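You operate a simulated robot arm through the tools that you are given. There is no shell and no other tool.

Carry out the task below with a simulated two-armed robot. There is one attempt and no reset: what you move stays moved.

TASK
Check the lens under crossed filters: no patches, GOOD dish; bright patches, FAIL dish.
Fine: black filter on the rails, filter box on, knob to 90; then box off, filter back on the green square.

It is judged by the outcome, as a careful person would: the job done as asked, and still so three seconds after it is handed in. It fails if anything else is knocked over, pushed out of place, dropped, spilled or broken.

THE ROBOT
Two 7-joint arms with two-finger grippers on one trunk, on a base that moves. Base frame: it is fixed to the floor where the robot stands at the start and does not move with it; the origin is under the middle of the robot, x ahead of it, y to its left, z up; the surface under the hand at the start is at about z = 762. Lengths are in mm, angles in degrees, forces in N, time in s.
The left shoulder is at the start at [60, 123, 945], the right one opposite. With the tool pointing down near the work surface each hand reaches from about 340 to 800 mm from the robot's upright axis, wherever it stands, measured 20 degrees to its own side. Places, roughly: clear lens (8x7x4 cm) [600, 0, 800]; filter box knob [500, 0, 800]; filter box switch [500, -200, 800]; green dish [500, -300, 800]; orange dish [500, -500, 800]; rails of the filter box [600, 0, 900]; red filter [-2750, 4000, 1500]. Payload 1.47 kg a hand.
Tool frame (each hand has its own): the origin (TCP) lies between the finger pads and is the grasp point; the fingertips stand 16 mm ahead of it; z points along the fingers, y is the line along which they close. The gripper opens to 87 mm; its body begins 55 mm behind the TCP.
Orientation is that of the tool frame in the base frame, as a unit quaternion [x, y, z, w]. With the fingers straight down and closing along the base's y, the tool's x points along the base's -x, its y along +y and its z along -z.

THE INTERFACE
- The arms move only by the tool drive_tool. It takes "left_moves", "right_moves" or both (then of equal length, played together; a hand with none holds still); each is a list that holds one entry, the list of rows, each a list of 7 numbers: the finger opening in mm, from 0 to 87, then the shift along the tool's x, y, z in mm, then the turn, a rotation vector about the tool's x, y, z in degrees. In form: [[[gripper, dx, dy, dz, wx, wy, wz], ...]]. A call has 1 to 20 rows; each row shifts and turns the commanded pose from where the row before left it, along the tool's axes as they then stand. A row lasts 0.2 s, in which the tool goes at most 50 mm and 8.6 degrees; a call with a longer step from one row to the next is refused whole, and so is a gripper value outside its range. A pose out of reach is approached as far as the arm can. The call stops where the force on the tool passes 40 N (or 10 N more than at its start, if that is more) or the arm is blocked; 0.2 s more then pass. The fingers move at their own pace (about 153 mm/s each) and stop on an object; they squeeze with about 21 N. The grip force told is the motor's: it shows also when the fingers shut on nothing. Time passes only in rows, and 0.2 s behind the last, so rows that do not move let the fingers close. The reply holds the time, the measured pose of the TCP, the force on the tool along the base axes, the opening and the grip force, in the units named above and with some noise, with the torque about the TCP (base axes, N m) and any sound that the robot's microphone picked up, and new pictures: "pictures" is both (left out), scene, wrist or none (wrist: the cameras of the hands that moved).
- Cameras (640 x 400 px; columns grow to the right, rows downward): "scene" is now at [86.6, -12.3, 1503.8]; the picture's right is [-0.18, -0.98, 0.00], its down [-0.71, 0.13, -0.69] and it looks along [0.68, -0.13, -0.72] (base axes); focal length 292 px, centre (320, 200). "left" rides on the left gripper at [73, -12, -90] in its tool frame; the picture's right is [0.16, 0.99, 0.00], its down [-0.72, 0.12, -0.68] and it looks along [-0.67, 0.11, 0.73] (tool axes); focal length 247 px, centre (320, 200). "right" rides on the right gripper at [73, 12, -90] in its tool frame; the picture's right is [-0.16, 0.99, 0.00], its down [-0.72, -0.12, -0.68] and it looks along [-0.67, -0.11, 0.73] (tool axes); focal length 247 px, centre (320, 200). There is no depth. A picture from a camera that has moved, and an enlarged one, comes with that camera's place and axes in the base frame and with its lens.
- raise_lower(by): moves the trunk up (or, below 0, down) by that many mm; the arms and the scene camera ride with it, the base frame stays. It gives what a move gives, with no picture.
- base_move(legs): drives the robot by 1 to 6 legs, each [ahead, left, turn to the left] in mm, mm and degrees, along the robot's own axes; the way and the turn of a leg run together, so that a leg with both is an arc; at most 1500 mm and 180 degrees a leg. The arms and the cameras ride along, it lands a little off, and it stops where it bumps. It gives what a move gives, and a new picture of the scene camera.
- aim_head(pan, tilt): turns the head with the scene camera to pan (to the left, within 120 degrees either way) and tilt (down, from -29 to 69), counted from straight ahead of the robot. It gives what a move gives, and a new picture of the scene camera.
- close_up(camera, box): a new picture of the part [left, top, right, bottom] of that camera's present view, enlarged. No time passes.
- hand_in(): hands the job in; it is judged then, once.

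Nothing tells you exact positions but the pictures and the camera data. Unless the task says otherwise, let go and move clear before handing in.

The tools are called after "Request:" by a JSON object that holds its "fn" and its "kwargs". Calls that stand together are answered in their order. drive_tool: Moves the arms, as the interface text tells. Its arguments: {"type":"object","properties":{"left_moves":{"type":"array","items":{"type":"array","items":{"type":"array","items":{"type":"number"}}}},"right_moves":{"type":"array","items":{"type":"array","items":{"type":"array","items":{"type":"number"}}}},"pictures":{"type":"string","enum":["both","scene","wrist","none"]}},"required":[]} The other tools are called the same way: raise_lower (by) moves the trunk up or down; base_move (legs) drives the base; aim_head (pan, tilt) turns the head that bears the scene camera; close_up (camera, box) takes an enlarged picture of a part of a camera's view; hand_in () hands the job in.

At the start:

```text
time: 0.0
left_ee_pos: [500.5, 137.1, 1180.3]
left_orientation: [0.0, 1.0, 0.0, 0.0]
left_contact_force: [0.7, 0.7, 0.1]
left_torque: [-0.01, 0.0, -0.03]
left_width: 87.2
left_finger_force: 0.0
right_ee_pos: [467.9, -289.8, 1120.1]
right_orientation: [0.001, 1.0, 0.0, 0.0]
right_contact_force: [0.8, -0.1, 0.3]
right_torque: [-0.04, -0.02, 0.01]
right_width: 87.1
right_finger_force: 0.1
trunk travel left (down, up): [-100.0, 130.0]
robot x, y, heading: [2.6, -5.6, 0.1]
head pan, tilt (commanded): [-10.5, 46.3]
```

scene: 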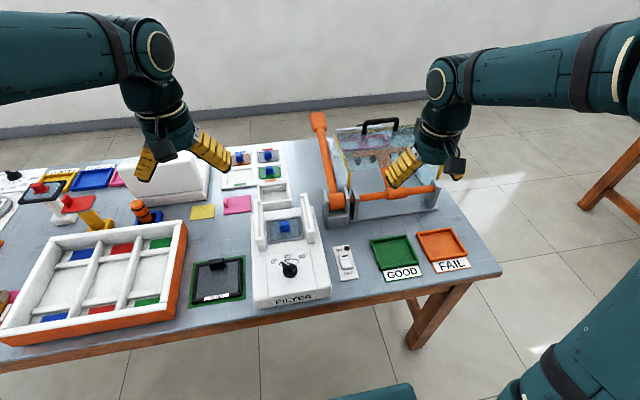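
right: 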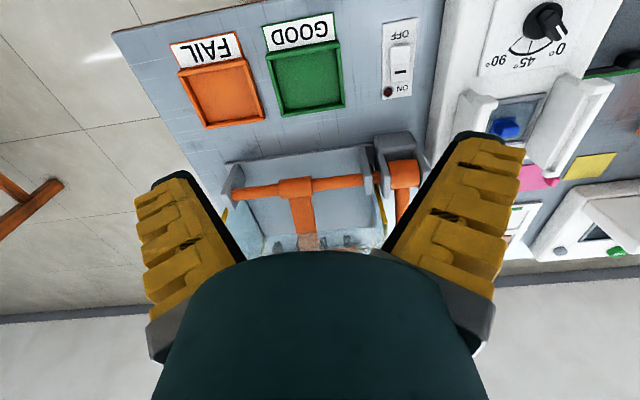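
left: 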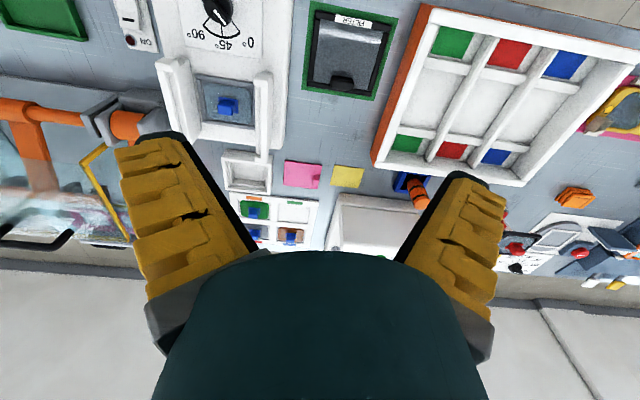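

I see the filter box in the middle with a lens on it, the black filter on a green square to its left, a switch to its right, and the GOOD and FAIL dishes. I'll take enlarged pictures first to get the layout.

Request:
{"fn": "close_up", "kwargs": {"camera": "scene", "box": [180, 180, 340, 310]}}

Request:
{"fn": "close_up", "kwargs": {"camera": "scene", "box": [310, 180, 490, 300]}}

Request:
{"fn": "close_up", "kwargs": {"camera": "left", "box": [110, 0, 410, 200]}}

Request:
{"fn": "close_up", "kwargs": {"camera": "right", "box": [360, 0, 640, 180]}}

```text
3.08 times, centred on (260, 245) of scene
camera zoom: at [86.6, -12.3, 1503.8], right [-0.18, -0.98, 0.0], down [-0.71, 0.13, -0.69], along [0.68, -0.13, -0.72], focal length 899 px, centre (505, 62)
```

zoom: 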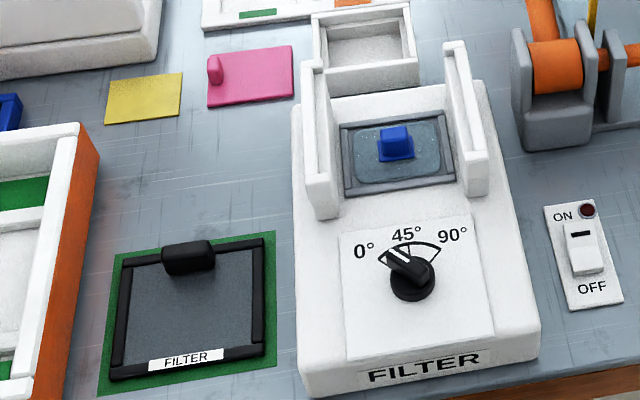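

```text
3.33 times, centred on (400, 240) of scene
camera zoom: at [86.6, -12.3, 1503.8], right [-0.18, -0.98, 0.0], down [-0.71, 0.13, -0.69], along [0.68, -0.13, -0.72], focal length 974 px, centre (53, 67)
```

zoom: 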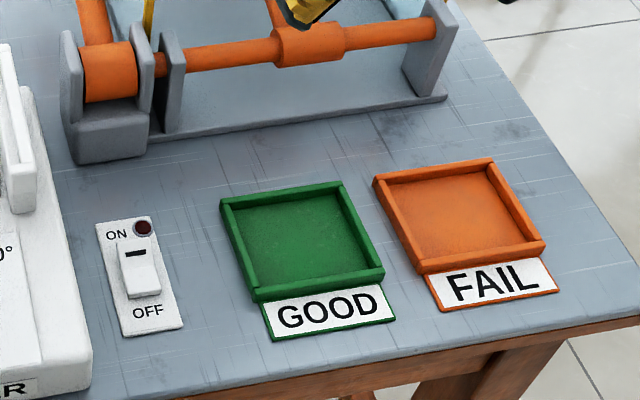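

```text
2.00 times, centred on (260, 100) of left
camera zoom: at [427.8, 123.9, 1268.9], right [-0.16, 0.99, 0.0], down [0.72, 0.12, 0.68], along [0.67, 0.11, -0.73], focal length 494 px, centre (440, 400)
```

zoom: 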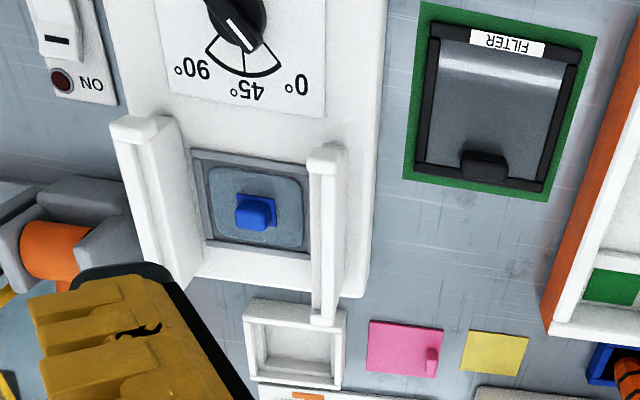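

```text
2.22 times, centred on (500, 90) of right
camera zoom: at [395.6, -278.6, 1209.7], right [0.16, 0.99, 0.0], down [0.72, -0.12, 0.68], along [0.67, -0.11, -0.73], focal length 549 px, centre (-80, 444)
```

zoom: 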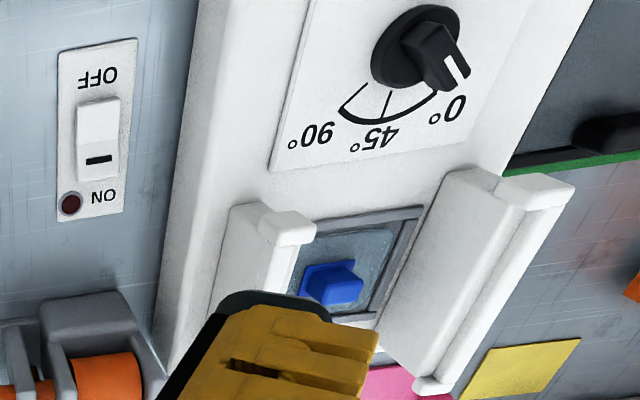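

The black filter's handle seems to be near (570, 190, 785), the lens's blue handle near (626, -6, 840) and the knob near (490, -9, 835). I'll bring the left hand lower for a close look at the filter, the rails and the orange device.

Request:
{"fn": "drive_tool", "kwargs": {"left_moves": [[[87, -10, 10, 40, 0, 0, 0], [87, -10, 10, 40, 0, 0, 0], [87, -10, 10, 40, 0, 0, 0], [87, -10, 10, 40, 0, 0, 0], [87, -10, 10, 40, 0, 0, 0]]], "pictures": "both"}}

Request:
{"fn": "close_up", "kwargs": {"camera": "left", "box": [180, 0, 440, 160]}}

Request:
{"fn": "close_up", "kwargs": {"camera": "left", "box": [0, 0, 260, 160]}}

Request:
{"fn": "close_up", "kwargs": {"camera": "scene", "box": [290, 90, 470, 220]}}

```text
time: 1.2
left_ee_pos: [549.9, 183.0, 981.4]
left_orientation: [0.0, 1.0, 0.0, 0.0]
left_contact_force: [0.2, 0.6, -0.4]
left_torque: [-0.02, 0.0, 0.02]
left_width: 86.8
left_finger_force: 0.0
right_ee_pos: [469.4, -290.1, 1120.6]
right_orientation: [0.001, 1.0, 0.0, 0.0]
right_contact_force: [0.7, -0.4, -0.2]
right_torque: [0.02, -0.01, 0.01]
right_width: 86.9
right_finger_force: 0.0
trunk travel left (down, up): [-100.0, 130.0]
robot x, y, heading: [3.0, -1.5, 0.3]
head pan, tilt (commanded): [-10.5, 46.3]
camera scene: at [87.8, -12.2, 1503.7], right [-0.18, -0.98, 0.0], down [-0.71, 0.13, -0.69], along [0.68, -0.13, -0.72], focal length 292 px, centre (320, 200)
camera left: at [477.1, 170.2, 1069.1], right [-0.16, 0.99, 0.0], down [0.72, 0.12, 0.68], along [0.67, 0.11, -0.73], focal length 247 px, centre (320, 200)
```

scene: 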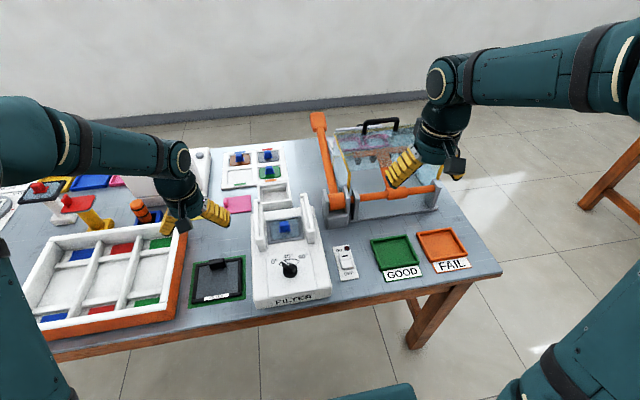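
left: 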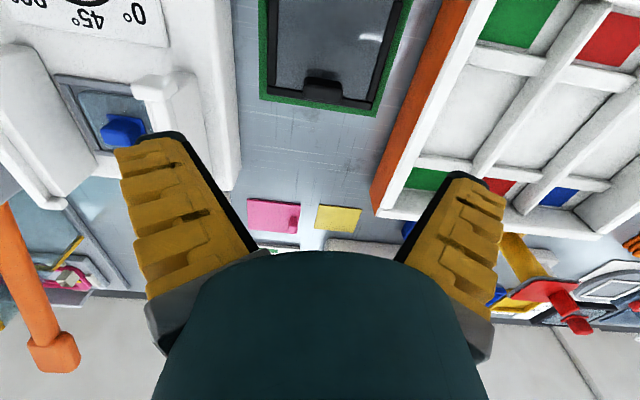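

```text
2.46 times, centred on (310, 80) of left
camera zoom: at [477.1, 170.2, 1069.1], right [-0.16, 0.99, 0.0], down [0.72, 0.12, 0.68], along [0.67, 0.11, -0.73], focal length 608 px, centre (345, 495)
```

zoom: 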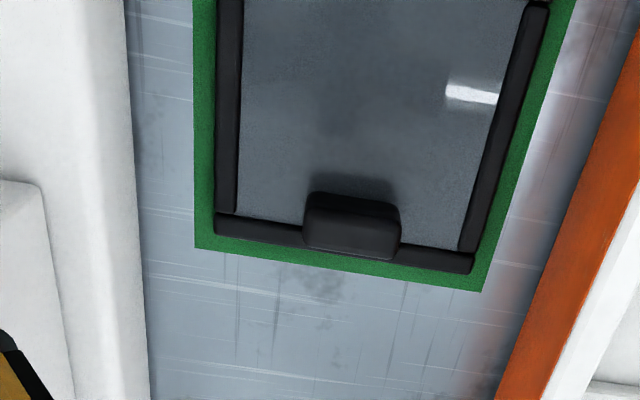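

```text
2.46 times, centred on (130, 80) of left
camera zoom: at [477.1, 170.2, 1069.1], right [-0.16, 0.99, 0.0], down [0.72, 0.12, 0.68], along [0.67, 0.11, -0.73], focal length 608 px, centre (788, 495)
```

zoom: 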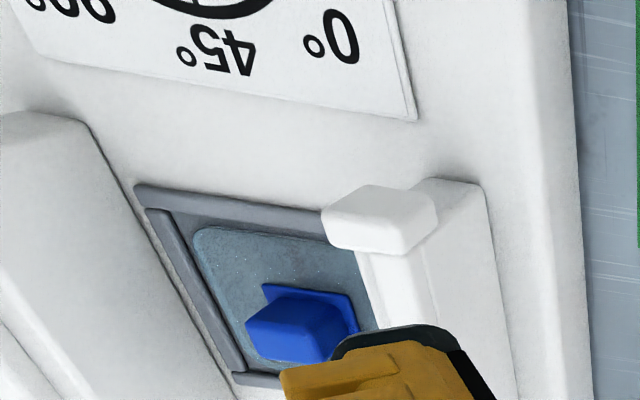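

```text
3.08 times, centred on (380, 155) of scene
camera zoom: at [87.8, -12.2, 1503.7], right [-0.18, -0.98, 0.0], down [-0.71, 0.13, -0.69], along [0.68, -0.13, -0.72], focal length 899 px, centre (135, 338)
```

zoom: 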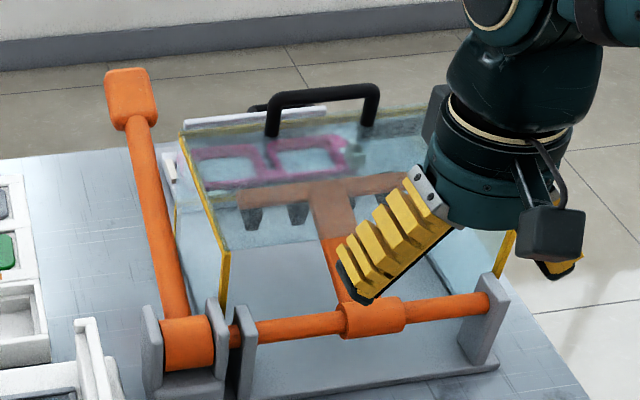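

The filter has a broad dark handle on its far edge, and the rails look like ledges with an end block. I'll bring the right hand over the front of the box for a better look at rails, knob and switch.

Request:
{"fn": "drive_tool", "kwargs": {"right_moves": [[[87, 8, 40, 10, 0, 0, 0], [87, 8, 40, 10, 0, 0, 0], [87, 8, 40, 10, 0, 0, 0], [87, 8, 40, 10, 0, 0, 0], [87, 8, 40, 10, 0, 0, 0], [87, 0, 30, 30, 0, 0, 0], [87, 0, 0, 30, 0, 0, 0]]], "pictures": "wrist"}}

Request:
{"fn": "close_up", "kwargs": {"camera": "right", "box": [190, 0, 450, 160]}}

```text
time: 2.8
left_ee_pos: [548.2, 182.9, 980.1]
left_orientation: [0.0, 1.0, 0.0, 0.001]
left_contact_force: [-0.2, 0.0, -0.2]
left_torque: [0.0, -0.04, 0.0]
left_width: 87.0
left_finger_force: 0.0
right_ee_pos: [429.1, -60.6, 1010.5]
right_orientation: [0.001, 1.0, -0.001, 0.001]
right_contact_force: [1.0, -0.2, 0.4]
right_torque: [0.0, -0.01, 0.0]
right_width: 86.8
right_finger_force: 0.1
trunk travel left (down, up): [-100.0, 130.0]
robot x, y, heading: [1.8, 0.9, 0.0]
head pan, tilt (commanded): [-10.5, 46.3]
camera right: at [355.5, -49.8, 1100.0], right [0.16, 0.99, 0.0], down [0.72, -0.12, 0.68], along [0.67, -0.11, -0.73], focal length 247 px, centre (320, 200)
```

right: 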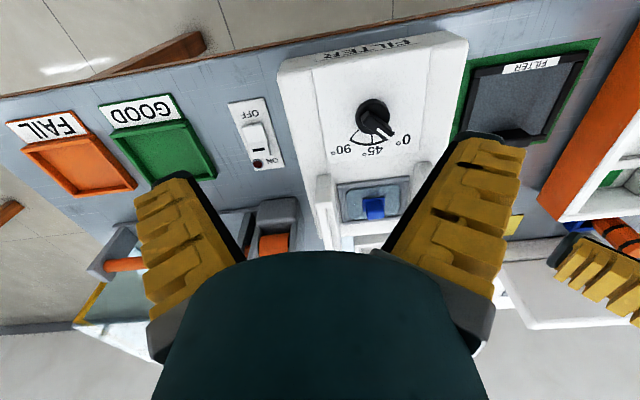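

```text
2.46 times, centred on (320, 80) of right
camera zoom: at [355.5, -49.8, 1100.0], right [0.16, 0.99, 0.0], down [0.72, -0.12, 0.68], along [0.67, -0.11, -0.73], focal length 608 px, centre (320, 495)
```

zoom: 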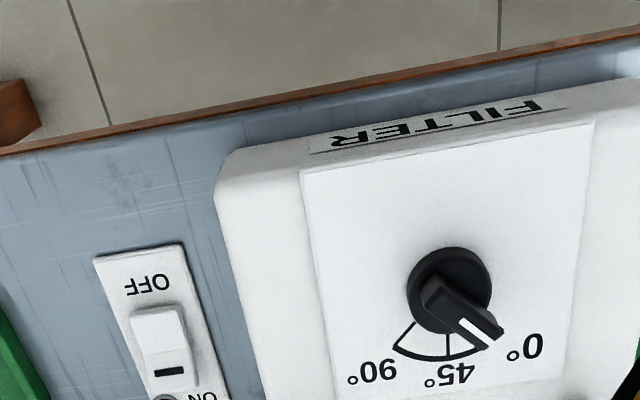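

Request:
{"fn": "close_up", "kwargs": {"camera": "right", "box": [290, 140, 450, 250]}}

Request:
{"fn": "close_up", "kwargs": {"camera": "right", "box": [300, 50, 440, 150]}}

Request:
{"fn": "close_up", "kwargs": {"camera": "right", "box": [200, 70, 320, 190]}}

Request:
{"fn": "close_up", "kwargs": {"camera": "scene", "box": [240, 170, 340, 240]}}

```text
3.64 times, centred on (370, 195) of right
camera zoom: at [355.5, -49.8, 1100.0], right [0.16, 0.99, 0.0], down [0.72, -0.12, 0.68], along [0.67, -0.11, -0.73], focal length 898 px, centre (138, 218)
```

zoom: 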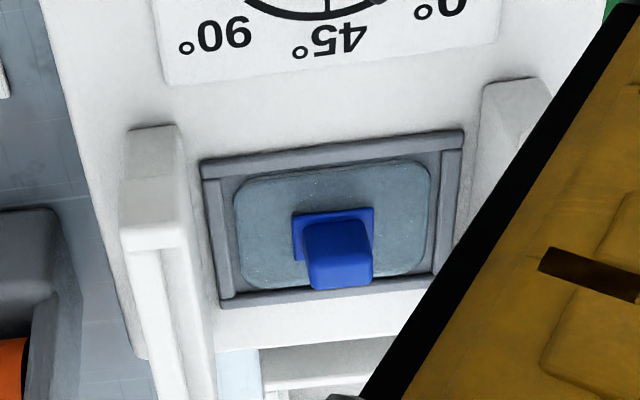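

```text
4.00 times, centred on (370, 100) of right
camera zoom: at [355.5, -49.8, 1100.0], right [0.16, 0.99, 0.0], down [0.72, -0.12, 0.68], along [0.67, -0.11, -0.73], focal length 988 px, centre (120, 600)
```

zoom: 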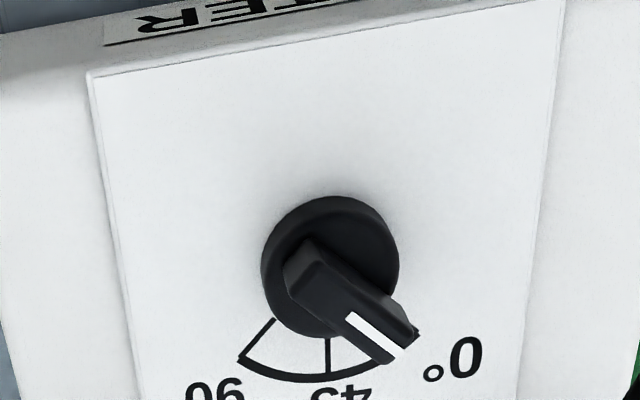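

```text
3.33 times, centred on (260, 130) of right
camera zoom: at [355.5, -49.8, 1100.0], right [0.16, 0.99, 0.0], down [0.72, -0.12, 0.68], along [0.67, -0.11, -0.73], focal length 823 px, centre (520, 433)
```

zoom: 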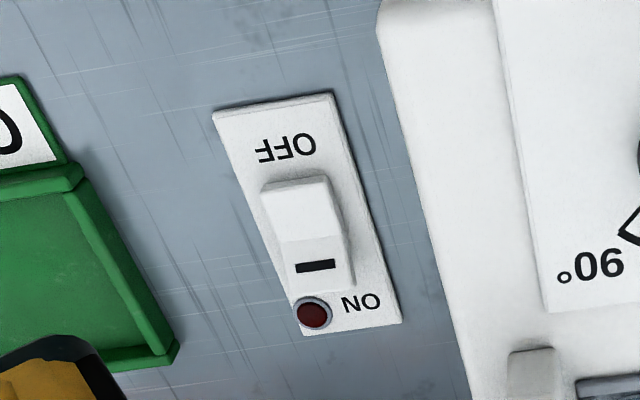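

```text
5.71 times, centred on (290, 205) of scene
camera zoom: at [86.7, -12.6, 1503.8], right [-0.18, -0.98, 0.0], down [-0.71, 0.13, -0.69], along [0.68, -0.13, -0.72], focal length 1669 px, centre (491, 171)
```

zoom: 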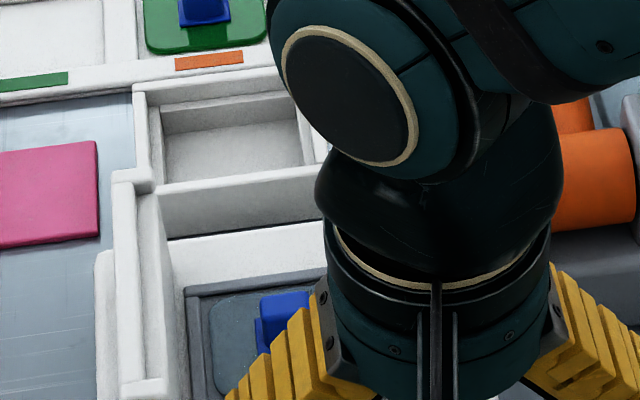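

The knob is a bar pointer that currently points about to 0°, on a panel that slopes slightly towards the robot; the switch's bar is at the OFF state with a dark lamp. I'll move the right hand back aside to see the rails clearly from the scene camera.

Request:
{"fn": "drive_tool", "kwargs": {"right_moves": [[[87, 0, -45, -15, 0, 0, 0], [87, 0, -45, -15, 0, 0, 0], [87, 0, -45, -15, 0, 0, 0], [87, 0, -45, 0, 0, 0, 0], [87, 0, -45, 0, 0, 0, 0]]], "pictures": "wrist"}}

Request:
{"fn": "close_up", "kwargs": {"camera": "scene", "box": [240, 175, 330, 235]}}

Request:
{"fn": "close_up", "kwargs": {"camera": "scene", "box": [250, 235, 340, 310]}}

Request:
{"fn": "close_up", "kwargs": {"camera": "scene", "box": [180, 240, 260, 310]}}

```text
time: 4.0
left_ee_pos: [547.7, 182.1, 982.5]
left_orientation: [0.0, 1.0, 0.0, 0.0]
left_contact_force: [0.3, -0.4, 0.8]
left_torque: [-0.02, -0.02, 0.03]
left_width: 86.8
left_finger_force: 0.0
right_ee_pos: [426.9, -285.4, 1056.3]
right_orientation: [0.001, 1.0, 0.001, 0.001]
right_contact_force: [-0.4, -0.5, -0.2]
right_torque: [0.07, -0.01, 0.02]
right_width: 86.8
right_finger_force: 0.1
trunk travel left (down, up): [-100.0, 130.0]
robot x, y, heading: [0.5, 3.0, -0.1]
head pan, tilt (commanded): [-10.5, 46.3]
camera right: at [352.6, -274.8, 1145.9], right [0.16, 0.99, 0.0], down [0.72, -0.12, 0.68], along [0.67, -0.11, -0.73], focal length 247 px, centre (320, 200)
```

right: 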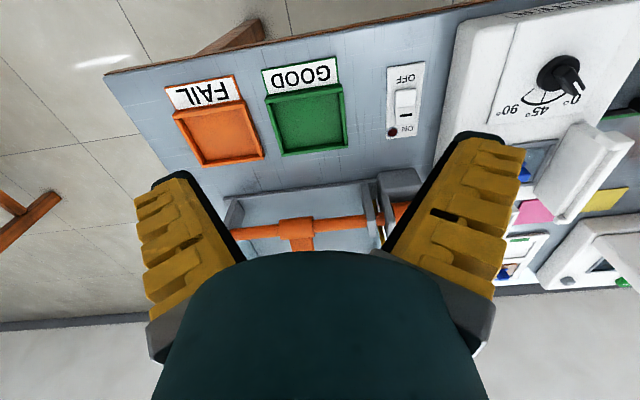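

```text
6.67 times, centred on (285, 205) of scene
camera zoom: at [86.3, -13.3, 1503.8], right [-0.18, -0.98, 0.0], down [-0.71, 0.13, -0.69], along [0.68, -0.13, -0.72], focal length 1948 px, centre (553, 167)
```

zoom: 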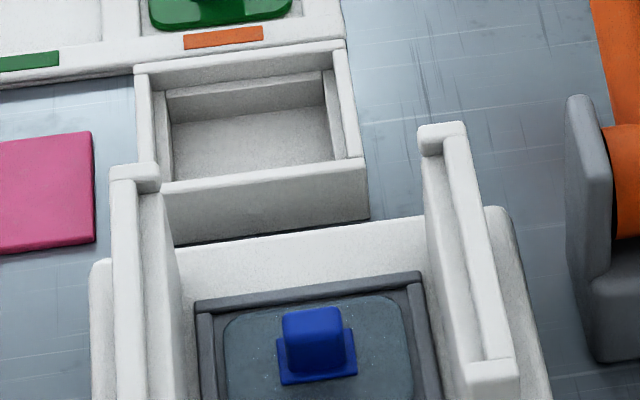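

```text
5.33 times, centred on (295, 272) of scene
camera zoom: at [86.3, -13.3, 1503.8], right [-0.18, -0.98, 0.0], down [-0.71, 0.13, -0.69], along [0.68, -0.13, -0.72], focal length 1558 px, centre (453, -187)
```

zoom: 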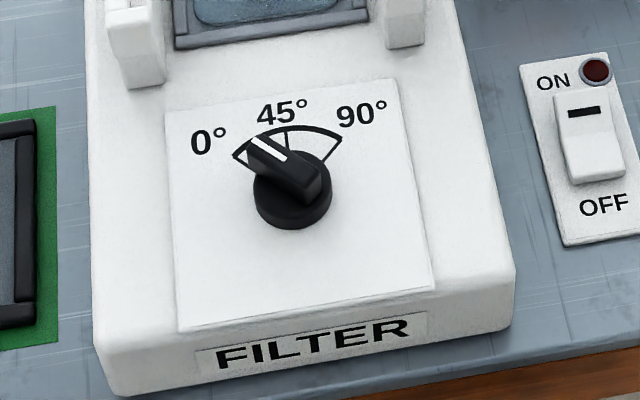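

```text
5.71 times, centred on (220, 275) of scene
camera zoom: at [86.3, -13.3, 1503.8], right [-0.18, -0.98, 0.0], down [-0.71, 0.13, -0.69], along [0.68, -0.13, -0.72], focal length 1669 px, centre (891, -229)
```

zoom: 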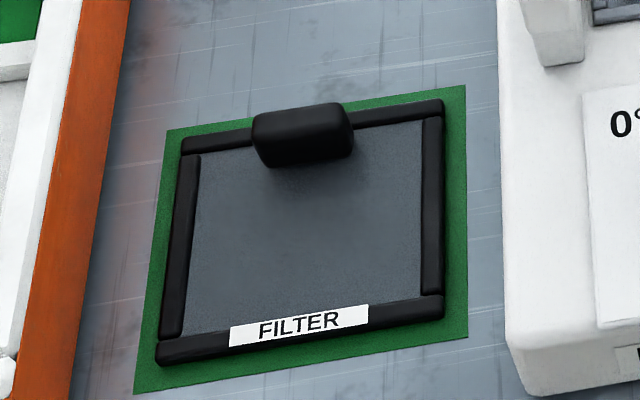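

The rails each have an inner ledge, an outer lip and end stops, forming a seat that the filter (about 128 × 114 mm) drops into. I'll zoom in more to measure them.

Request:
{"fn": "close_up", "kwargs": {"camera": "scene", "box": [250, 190, 290, 250]}}

Request:
{"fn": "close_up", "kwargs": {"camera": "scene", "box": [290, 185, 330, 245]}}

Request:
{"fn": "close_up", "kwargs": {"camera": "left", "box": [0, 10, 240, 210]}}

Request:
{"fn": "close_up", "kwargs": {"camera": "right", "box": [500, 20, 640, 230]}}

```text
6.67 times, centred on (270, 220) of scene
camera zoom: at [86.3, -13.3, 1503.8], right [-0.18, -0.98, 0.0], down [-0.71, 0.13, -0.69], along [0.68, -0.13, -0.72], focal length 1948 px, centre (653, 67)
```

zoom: 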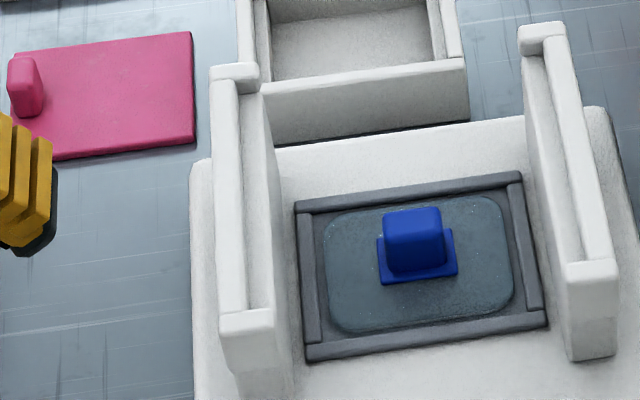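

```text
6.67 times, centred on (310, 215) of scene
camera zoom: at [86.3, -13.3, 1503.8], right [-0.18, -0.98, 0.0], down [-0.71, 0.13, -0.69], along [0.68, -0.13, -0.72], focal length 1948 px, centre (387, 100)
```

zoom: 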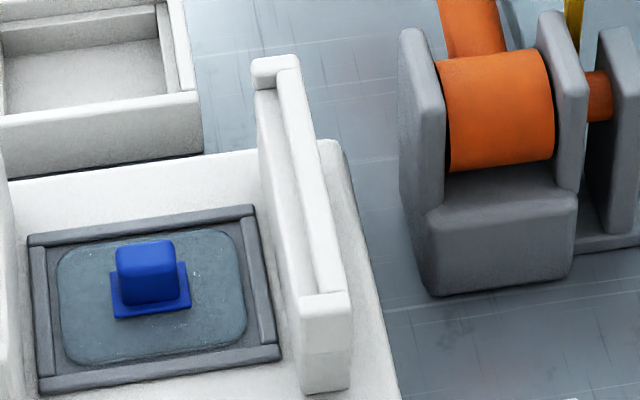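

```text
2.00 times, centred on (120, 110) of left
camera zoom: at [475.7, 169.2, 1070.2], right [-0.16, 0.99, 0.0], down [0.72, 0.12, 0.68], along [0.67, 0.11, -0.73], focal length 494 px, centre (720, 380)
```

zoom: 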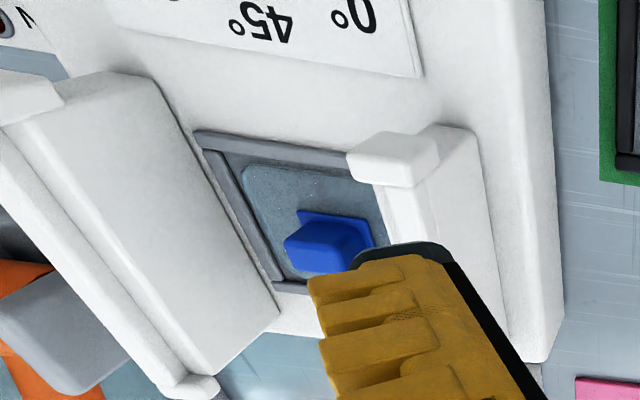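

```text
1.90 times, centred on (570, 125) of right
camera zoom: at [352.6, -274.8, 1145.9], right [0.16, 0.99, 0.0], down [0.72, -0.12, 0.68], along [0.67, -0.11, -0.73], focal length 470 px, centre (-156, 343)
```

zoom: 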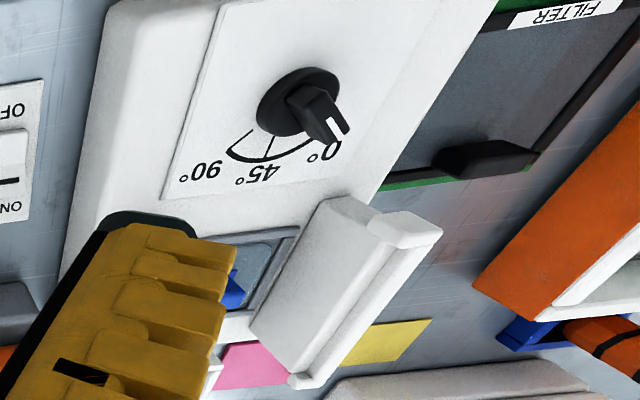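

I'll enlarge the rail region further in the current views to settle the rail top height.

Request:
{"fn": "close_up", "kwargs": {"camera": "right", "box": [540, 110, 640, 180]}}

Request:
{"fn": "close_up", "kwargs": {"camera": "left", "box": [120, 50, 220, 110]}}

Request:
{"fn": "close_up", "kwargs": {"camera": "scene", "box": [252, 230, 282, 250]}}

Request:
{"fn": "close_up", "kwargs": {"camera": "scene", "box": [298, 220, 328, 240]}}

Request:
{"fn": "close_up", "kwargs": {"camera": "scene", "box": [250, 192, 280, 212]}}

Request:
{"fn": "close_up", "kwargs": {"camera": "scene", "box": [290, 186, 320, 206]}}

```text
5.71 times, centred on (590, 145) of right
camera zoom: at [352.6, -274.8, 1145.9], right [0.16, 0.99, 0.0], down [0.72, -0.12, 0.68], along [0.67, -0.11, -0.73], focal length 1411 px, centre (-1223, 514)
```

zoom: 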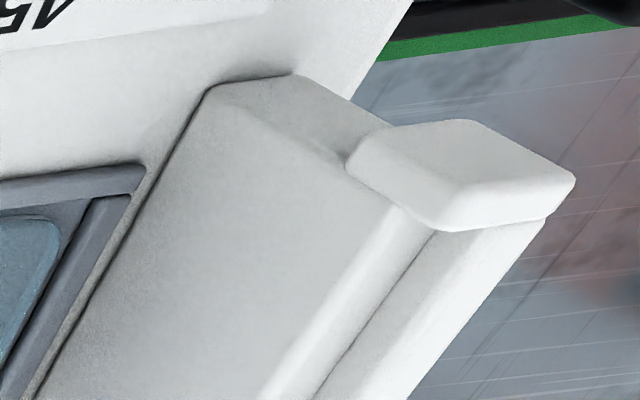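

```text
6.40 times, centred on (170, 80) of left
camera zoom: at [475.7, 169.2, 1070.2], right [-0.16, 0.99, 0.0], down [0.72, 0.12, 0.68], along [0.67, 0.11, -0.73], focal length 1581 px, centre (1280, 968)
```

zoom: 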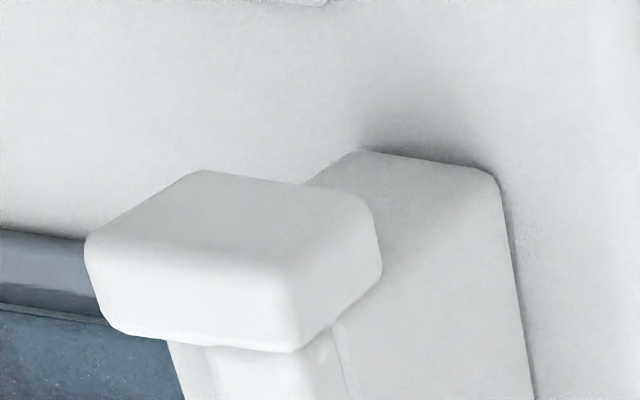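

```text
16.00 times, centred on (267, 240) of scene
camera zoom: at [86.3, -13.3, 1503.8], right [-0.18, -0.98, 0.0], down [-0.71, 0.13, -0.69], along [0.68, -0.13, -0.72], focal length 4674 px, centre (1168, -440)
```

zoom: 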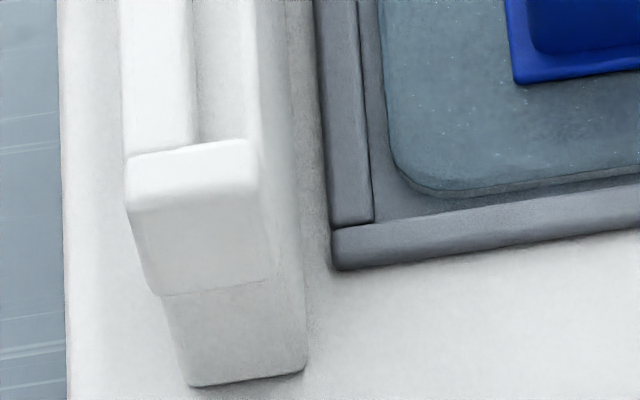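

```text
16.00 times, centred on (313, 230) of scene
camera zoom: at [86.3, -13.3, 1503.8], right [-0.18, -0.98, 0.0], down [-0.71, 0.13, -0.69], along [0.68, -0.13, -0.72], focal length 4674 px, centre (432, -280)
```

zoom: 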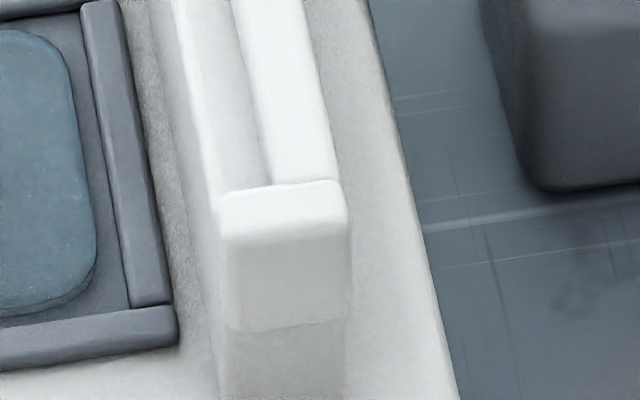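

```text
16.00 times, centred on (265, 202) of scene
camera zoom: at [86.3, -13.3, 1503.8], right [-0.18, -0.98, 0.0], down [-0.71, 0.13, -0.69], along [0.68, -0.13, -0.72], focal length 4674 px, centre (1200, 168)
```

zoom: 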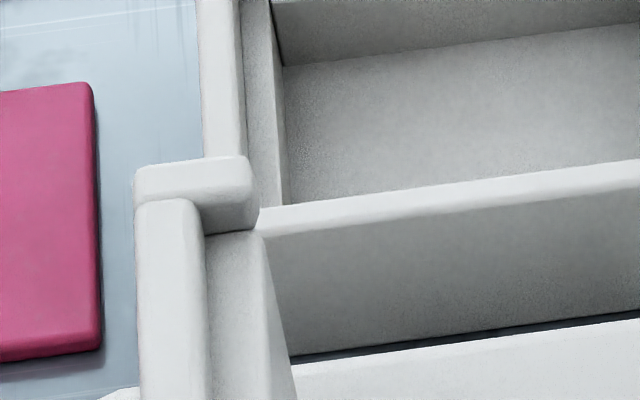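

```text
16.00 times, centred on (305, 196) of scene
camera zoom: at [86.3, -13.3, 1503.8], right [-0.18, -0.98, 0.0], down [-0.71, 0.13, -0.69], along [0.68, -0.13, -0.72], focal length 4674 px, centre (560, 264)
```

zoom: 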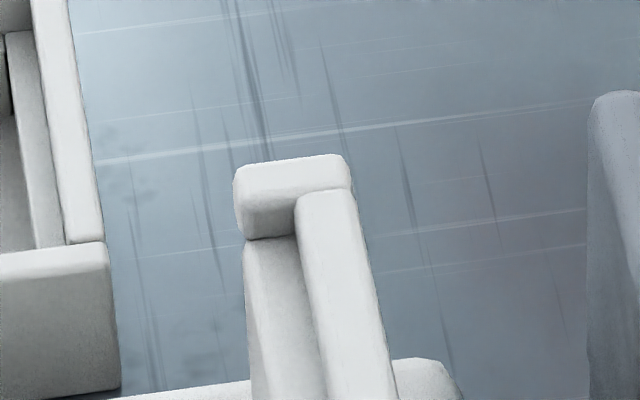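

The box top is flat at about z = 820; the rail seat is centred near (627, -8) with its ledge at about z = 880, giving the filter roughly 4–5 mm of clearance each side. I'll turn the left hand 90° so it closes along x over the filter handle, and go down part-way.

Request:
{"fn": "drive_tool", "kwargs": {"left_moves": [[[60, 0, 0, 5, 0, 0, 7.5], [60, 0, 0, 5, 0, 0, 7.5], [60, 0, 0, 5, 0, 0, 7.5], [60, 0, 0, 5, 0, 0, 7.5], [60, 0, 0, 5, 0, 0, 7.5], [60, 0, 0, 5, 0, 0, 7.5], [60, 0, 0, 5, 0, 0, 7.5], [60, 0, 0, 5, 0, 0, 7.5], [60, 0, 0, 5, 0, 0, 7.5], [60, 0, 0, 5, 0, 0, 7.5], [60, 0, 0, 5, 0, 0, 7.5], [60, 0, 0, 5, 0, 0, 7.5], [60, 4, 13, 20, 0, 0, 0], [60, 5, 13, 20, 0, 0, 0], [60, 0, 0, 0, 0, 0, 0]]], "pictures": "both"}}

Request:
{"fn": "close_up", "kwargs": {"camera": "left", "box": [200, 60, 440, 230]}}

Request:
{"fn": "close_up", "kwargs": {"camera": "scene", "box": [170, 210, 270, 310]}}

```text
time: 7.2
left_ee_pos: [574.0, 197.2, 879.0]
left_orientation: [0.707, 0.707, 0.0, 0.0]
left_contact_force: [-0.5, 0.4, 0.6]
left_torque: [0.0, -0.01, 0.0]
left_width: 64.7
left_finger_force: 3.6
right_ee_pos: [426.1, -284.5, 1056.8]
right_orientation: [0.002, 1.0, -0.001, 0.0]
right_contact_force: [-0.2, -0.1, 0.1]
right_torque: [0.0, 0.0, -0.01]
right_width: 86.9
right_finger_force: 0.1
trunk travel left (down, up): [-100.0, 130.0]
robot x, y, heading: [-2.0, -1.9, -0.2]
head pan, tilt (commanded): [-10.5, 46.3]
camera scene: at [86.3, -12.5, 1503.8], right [-0.18, -0.98, 0.0], down [-0.71, 0.13, -0.69], along [0.68, -0.13, -0.72], focal length 292 px, centre (320, 200)
camera left: at [563.1, 269.3, 967.4], right [0.99, 0.16, 0.0], down [0.11, -0.72, 0.68], along [0.11, -0.67, -0.73], focal length 247 px, centre (320, 200)
```

scene: 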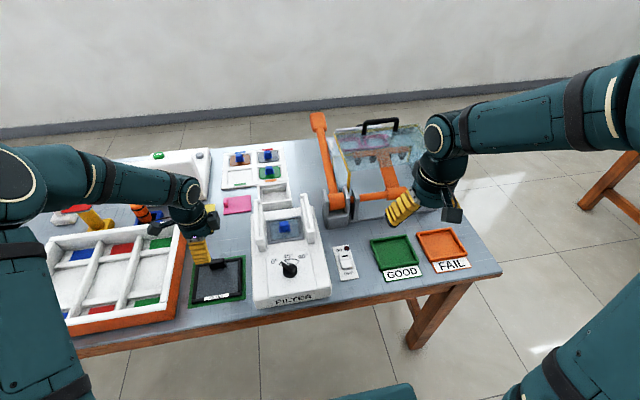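
left: 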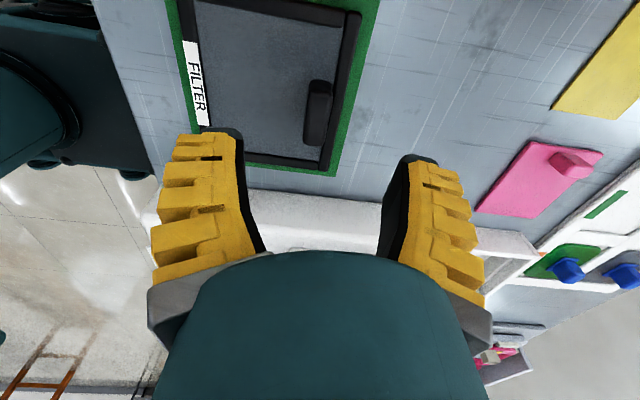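

```text
2.35 times, centred on (320, 145) of left
camera zoom: at [563.1, 269.3, 967.4], right [0.99, 0.16, 0.0], down [0.11, -0.72, 0.68], along [0.11, -0.67, -0.73], focal length 581 px, centre (320, 329)
```

zoom: 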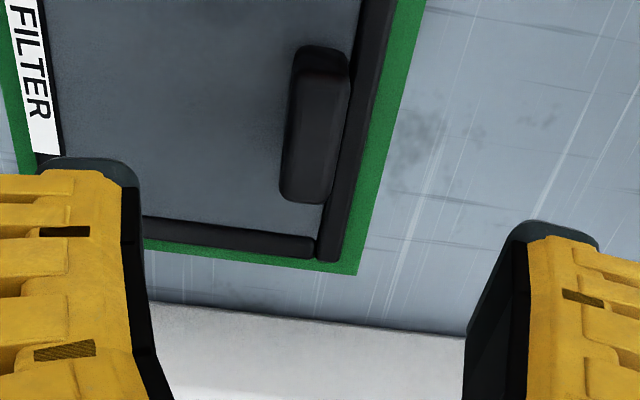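

```text
4.00 times, centred on (220, 260) of scene
camera zoom: at [86.3, -12.5, 1503.8], right [-0.18, -0.98, 0.0], down [-0.71, 0.13, -0.69], along [0.68, -0.13, -0.72], focal length 1168 px, centre (720, -40)
```

zoom: 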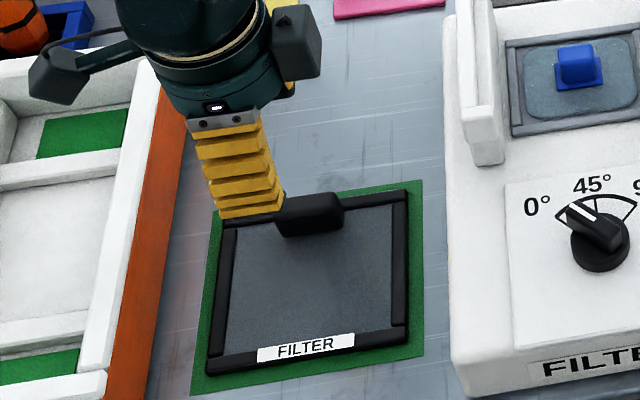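

The hand is now over the handle, which sits centred at about (574, 191). I'll shift 5 mm in y and go down so the fingertips straddle the handle just above the plate.

Request:
{"fn": "drive_tool", "kwargs": {"left_moves": [[[55, -3, 0, 20, 0, 0, 0], [55, -3, 0, 20, 0, 0, 0], [55, 0, 0, 20, 0, 0, 0], [55, 0, 0, 15, 0, 0, 0], [55, 0, 0, 0, 0, 0, 0]]], "pictures": "both"}}

Request:
{"fn": "close_up", "kwargs": {"camera": "left", "box": [200, 100, 440, 270]}}

Request:
{"fn": "close_up", "kwargs": {"camera": "scene", "box": [190, 230, 260, 280]}}

```text
time: 8.4
left_ee_pos: [574.6, 191.8, 806.7]
left_orientation: [0.707, 0.707, 0.001, 0.0]
left_contact_force: [0.1, 0.3, 0.0]
left_torque: [-0.01, -0.03, 0.03]
left_width: 60.1
left_finger_force: 3.5
right_ee_pos: [425.9, -284.5, 1056.3]
right_orientation: [0.002, 1.0, -0.001, 0.0]
right_contact_force: [0.0, -0.2, -0.7]
right_torque: [0.0, 0.02, 0.04]
right_width: 86.9
right_finger_force: 0.1
trunk travel left (down, up): [-100.0, 130.0]
robot x, y, heading: [2.0, 3.4, 0.2]
head pan, tilt (commanded): [-10.5, 46.3]
camera scene: at [86.5, -12.4, 1503.8], right [-0.18, -0.98, 0.0], down [-0.71, 0.13, -0.69], along [0.68, -0.13, -0.72], focal length 292 px, centre (320, 200)
camera left: at [563.6, 263.8, 894.5], right [0.99, 0.16, 0.0], down [0.12, -0.72, 0.68], along [0.11, -0.67, -0.73], focal length 247 px, centre (320, 200)
```

scene: 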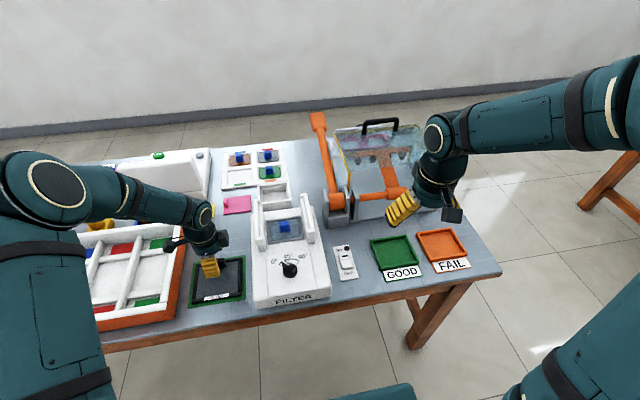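
left: 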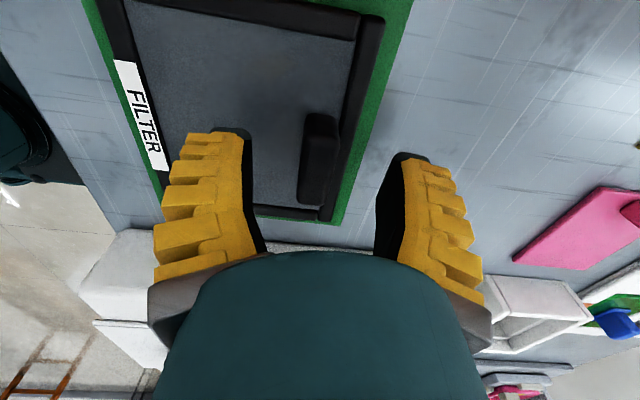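

```text
2.35 times, centred on (320, 185) of left
camera zoom: at [563.6, 263.8, 894.5], right [0.99, 0.16, 0.0], down [0.12, -0.72, 0.68], along [0.11, -0.67, -0.73], focal length 581 px, centre (320, 235)
```

zoom: 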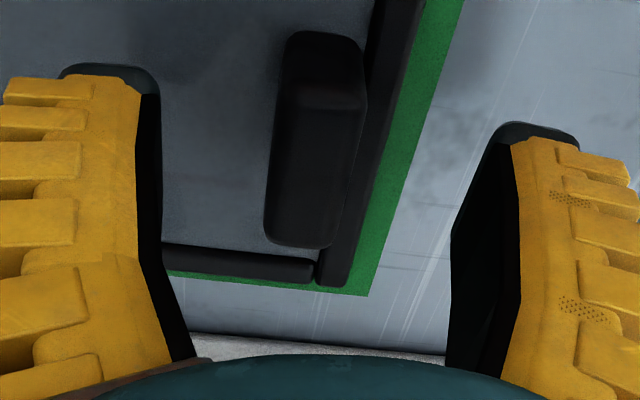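

```text
8.00 times, centred on (225, 255) of scene
camera zoom: at [86.5, -12.4, 1503.8], right [-0.18, -0.98, 0.0], down [-0.71, 0.13, -0.69], along [0.68, -0.13, -0.72], focal length 2337 px, centre (1080, -240)
```

zoom: 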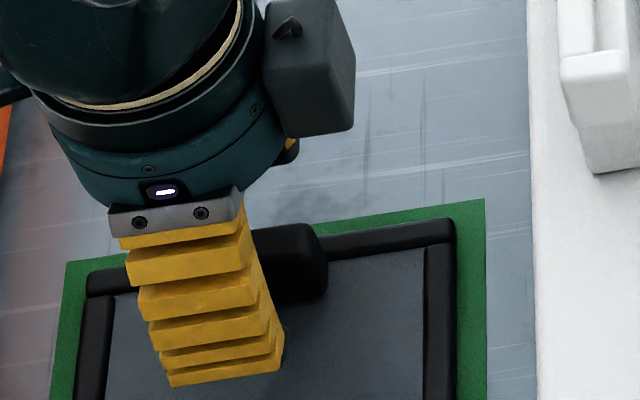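

The fingers straddle the handle well centred. I'll lower 12 mm more and close on it.

Request:
{"fn": "drive_tool", "kwargs": {"left_moves": [[[55, 0, 0, 6, 0, 0, 0], [55, 0, 0, 6, 0, 0, 0], [55, 0, 0, 0, 0, 0, 0]]], "pictures": "none"}}

Request:
{"fn": "close_up", "kwargs": {"camera": "scene", "box": [190, 230, 260, 280]}}

Request:
{"fn": "close_up", "kwargs": {"camera": "left", "box": [200, 100, 440, 270]}}

```text
time: 9.2
left_ee_pos: [575.4, 191.4, 793.0]
left_orientation: [0.707, 0.707, 0.0, 0.001]
left_contact_force: [0.6, 0.1, 0.2]
left_torque: [0.01, 0.01, 0.01]
left_width: 60.1
left_finger_force: 3.5
right_ee_pos: [425.7, -284.9, 1057.1]
right_orientation: [0.001, 1.0, 0.0, 0.0]
right_contact_force: [-0.2, 0.8, 0.8]
right_torque: [-0.02, 0.0, 0.0]
right_width: 87.0
right_finger_force: 0.1
trunk travel left (down, up): [-100.0, 130.0]
robot x, y, heading: [-2.0, 0.9, -0.2]
head pan, tilt (commanded): [-10.5, 46.3]
```

```text
8.00 times, centred on (225, 255) of scene
camera zoom: at [86.5, -12.3, 1503.8], right [-0.18, -0.98, 0.0], down [-0.71, 0.13, -0.69], along [0.68, -0.13, -0.72], focal length 2337 px, centre (1080, -240)
```

zoom: 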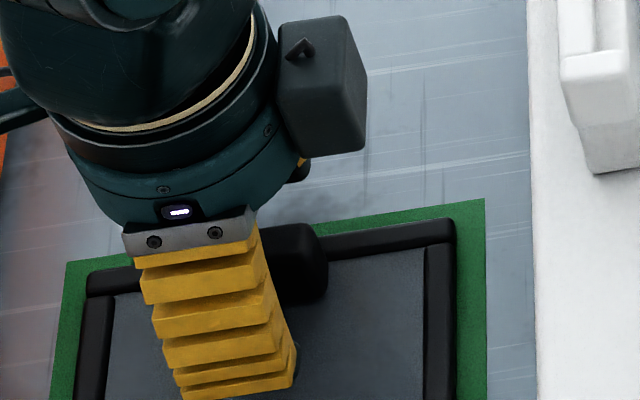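

```text
2.35 times, centred on (320, 185) of left
camera zoom: at [563.6, 262.6, 882.9], right [0.99, 0.16, 0.0], down [0.12, -0.72, 0.68], along [0.11, -0.67, -0.73], focal length 581 px, centre (320, 235)
```

zoom: 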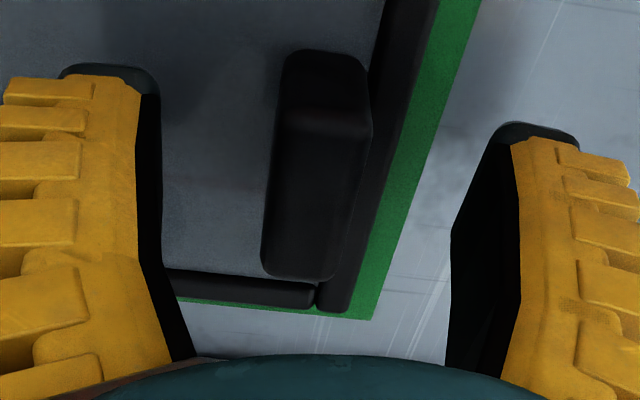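

Aligned within about 1 mm; closing now.

Request:
{"fn": "drive_tool", "kwargs": {"left_moves": [[[0, 0, 0, 0, 0, 0, 0], [0, 0, 0, 0, 0, 0, 0], [0, 0, 0, 0, 0, 0, 0], [0, 0, 0, 0, 0, 0, 0]]], "pictures": "wrist"}}

Request:
{"fn": "close_up", "kwargs": {"camera": "scene", "box": [180, 230, 260, 310]}}

```text
time: 10.2
left_ee_pos: [575.9, 190.9, 794.7]
left_orientation: [0.707, 0.707, 0.0, 0.0]
left_contact_force: [2.4, 0.6, 5.5]
left_torque: [0.02, -0.04, 0.02]
left_width: 13.7
left_finger_force: 20.4
right_ee_pos: [425.3, -285.2, 1056.9]
right_orientation: [0.002, 1.0, 0.0, 0.0]
right_contact_force: [0.9, 0.8, -0.1]
right_torque: [0.01, -0.02, 0.03]
right_width: 86.8
right_finger_force: 0.0
trunk travel left (down, up): [-100.0, 130.0]
robot x, y, heading: [-0.5, 0.8, -0.0]
head pan, tilt (commanded): [-10.5, 46.3]
camera left: at [563.8, 262.6, 883.5], right [0.99, 0.16, 0.0], down [0.12, -0.72, 0.68], along [0.11, -0.67, -0.73], focal length 247 px, centre (320, 200)
```

left: 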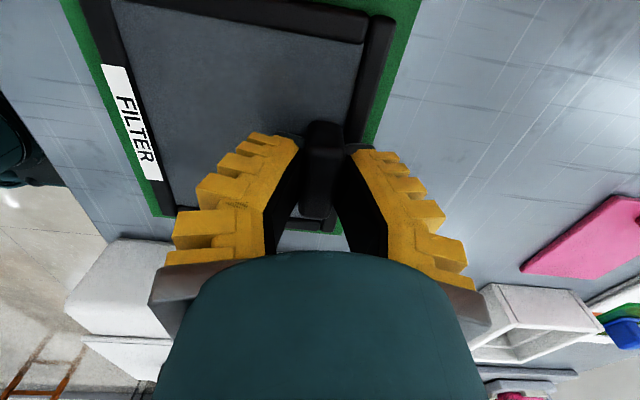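

```text
5.00 times, centred on (220, 270) of scene
camera zoom: at [86.3, -12.4, 1503.9], right [-0.18, -0.98, 0.0], down [-0.71, 0.13, -0.69], along [0.68, -0.13, -0.72], focal length 1461 px, centre (820, -150)
```

zoom: 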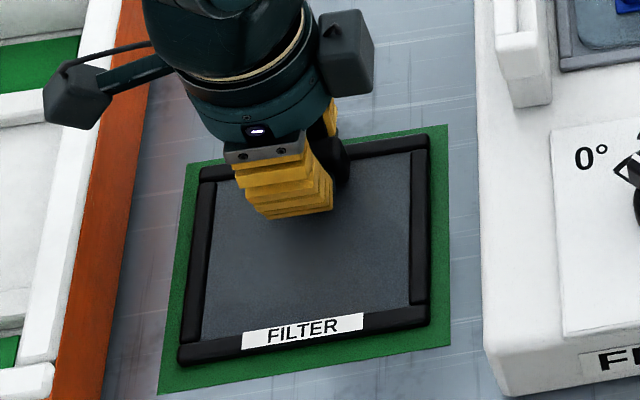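

The handle is gripped at 14 mm with 20 N. I'll lift a little and check that the filter stays level.

Request:
{"fn": "drive_tool", "kwargs": {"left_moves": [[[0, 0, 0, -5, 0, 0, 0], [0, 0, 0, -10, 0, 0, 0], [0, 0, 0, -15, 0, 0, 0], [0, 0, 0, -15, 0, 0, 0], [0, 0, 0, -15, 0, 0, 0]]], "pictures": "both"}}

Request:
{"fn": "close_up", "kwargs": {"camera": "scene", "box": [180, 210, 260, 310]}}

```text
time: 11.4
left_ee_pos: [577.0, 190.5, 853.4]
left_orientation: [0.707, 0.707, 0.0, 0.0]
left_contact_force: [0.4, 1.0, -0.3]
left_torque: [0.0, -0.03, 0.0]
left_width: 11.0
left_finger_force: 20.7
right_ee_pos: [424.9, -285.2, 1055.2]
right_orientation: [0.001, 1.0, 0.0, 0.0]
right_contact_force: [0.8, -0.9, -0.4]
right_torque: [0.02, 0.03, -0.02]
right_width: 86.9
right_finger_force: 0.2
trunk travel left (down, up): [-100.0, 130.0]
robot x, y, heading: [1.0, 1.3, -0.1]
head pan, tilt (commanded): [-10.5, 46.3]
camera scene: at [86.4, -12.4, 1503.8], right [-0.18, -0.98, 0.0], down [-0.71, 0.13, -0.69], along [0.68, -0.13, -0.72], focal length 292 px, centre (320, 200)
camera left: at [565.3, 261.1, 941.9], right [0.99, 0.16, 0.0], down [0.12, -0.72, 0.68], along [0.11, -0.67, -0.73], focal length 247 px, centre (320, 200)
```

scene: 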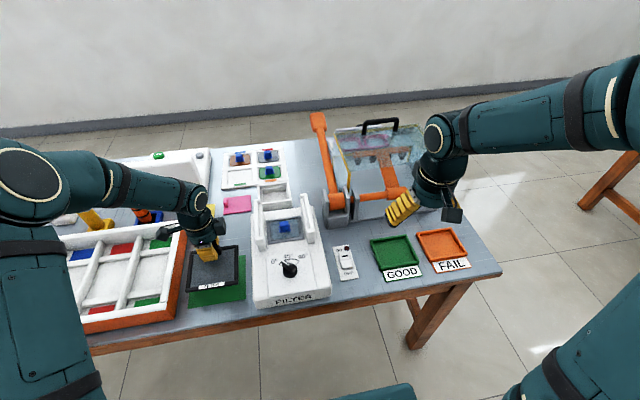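
left: 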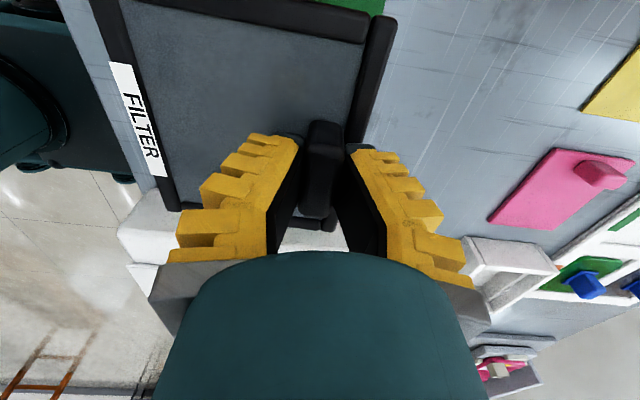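

```text
4.00 times, centred on (220, 260) of scene
camera zoom: at [86.4, -12.4, 1503.8], right [-0.18, -0.98, 0.0], down [-0.71, 0.13, -0.69], along [0.68, -0.13, -0.72], focal length 1168 px, centre (720, -40)
```

zoom: 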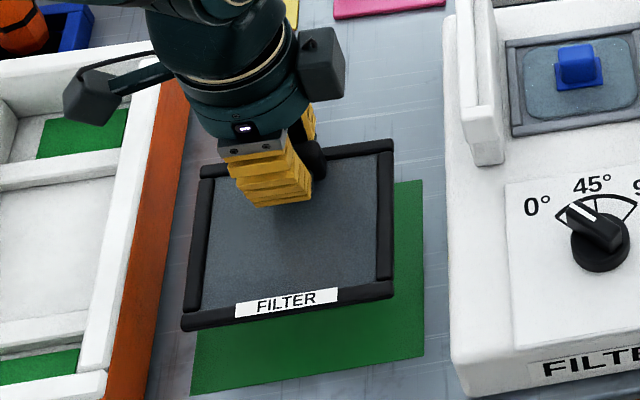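

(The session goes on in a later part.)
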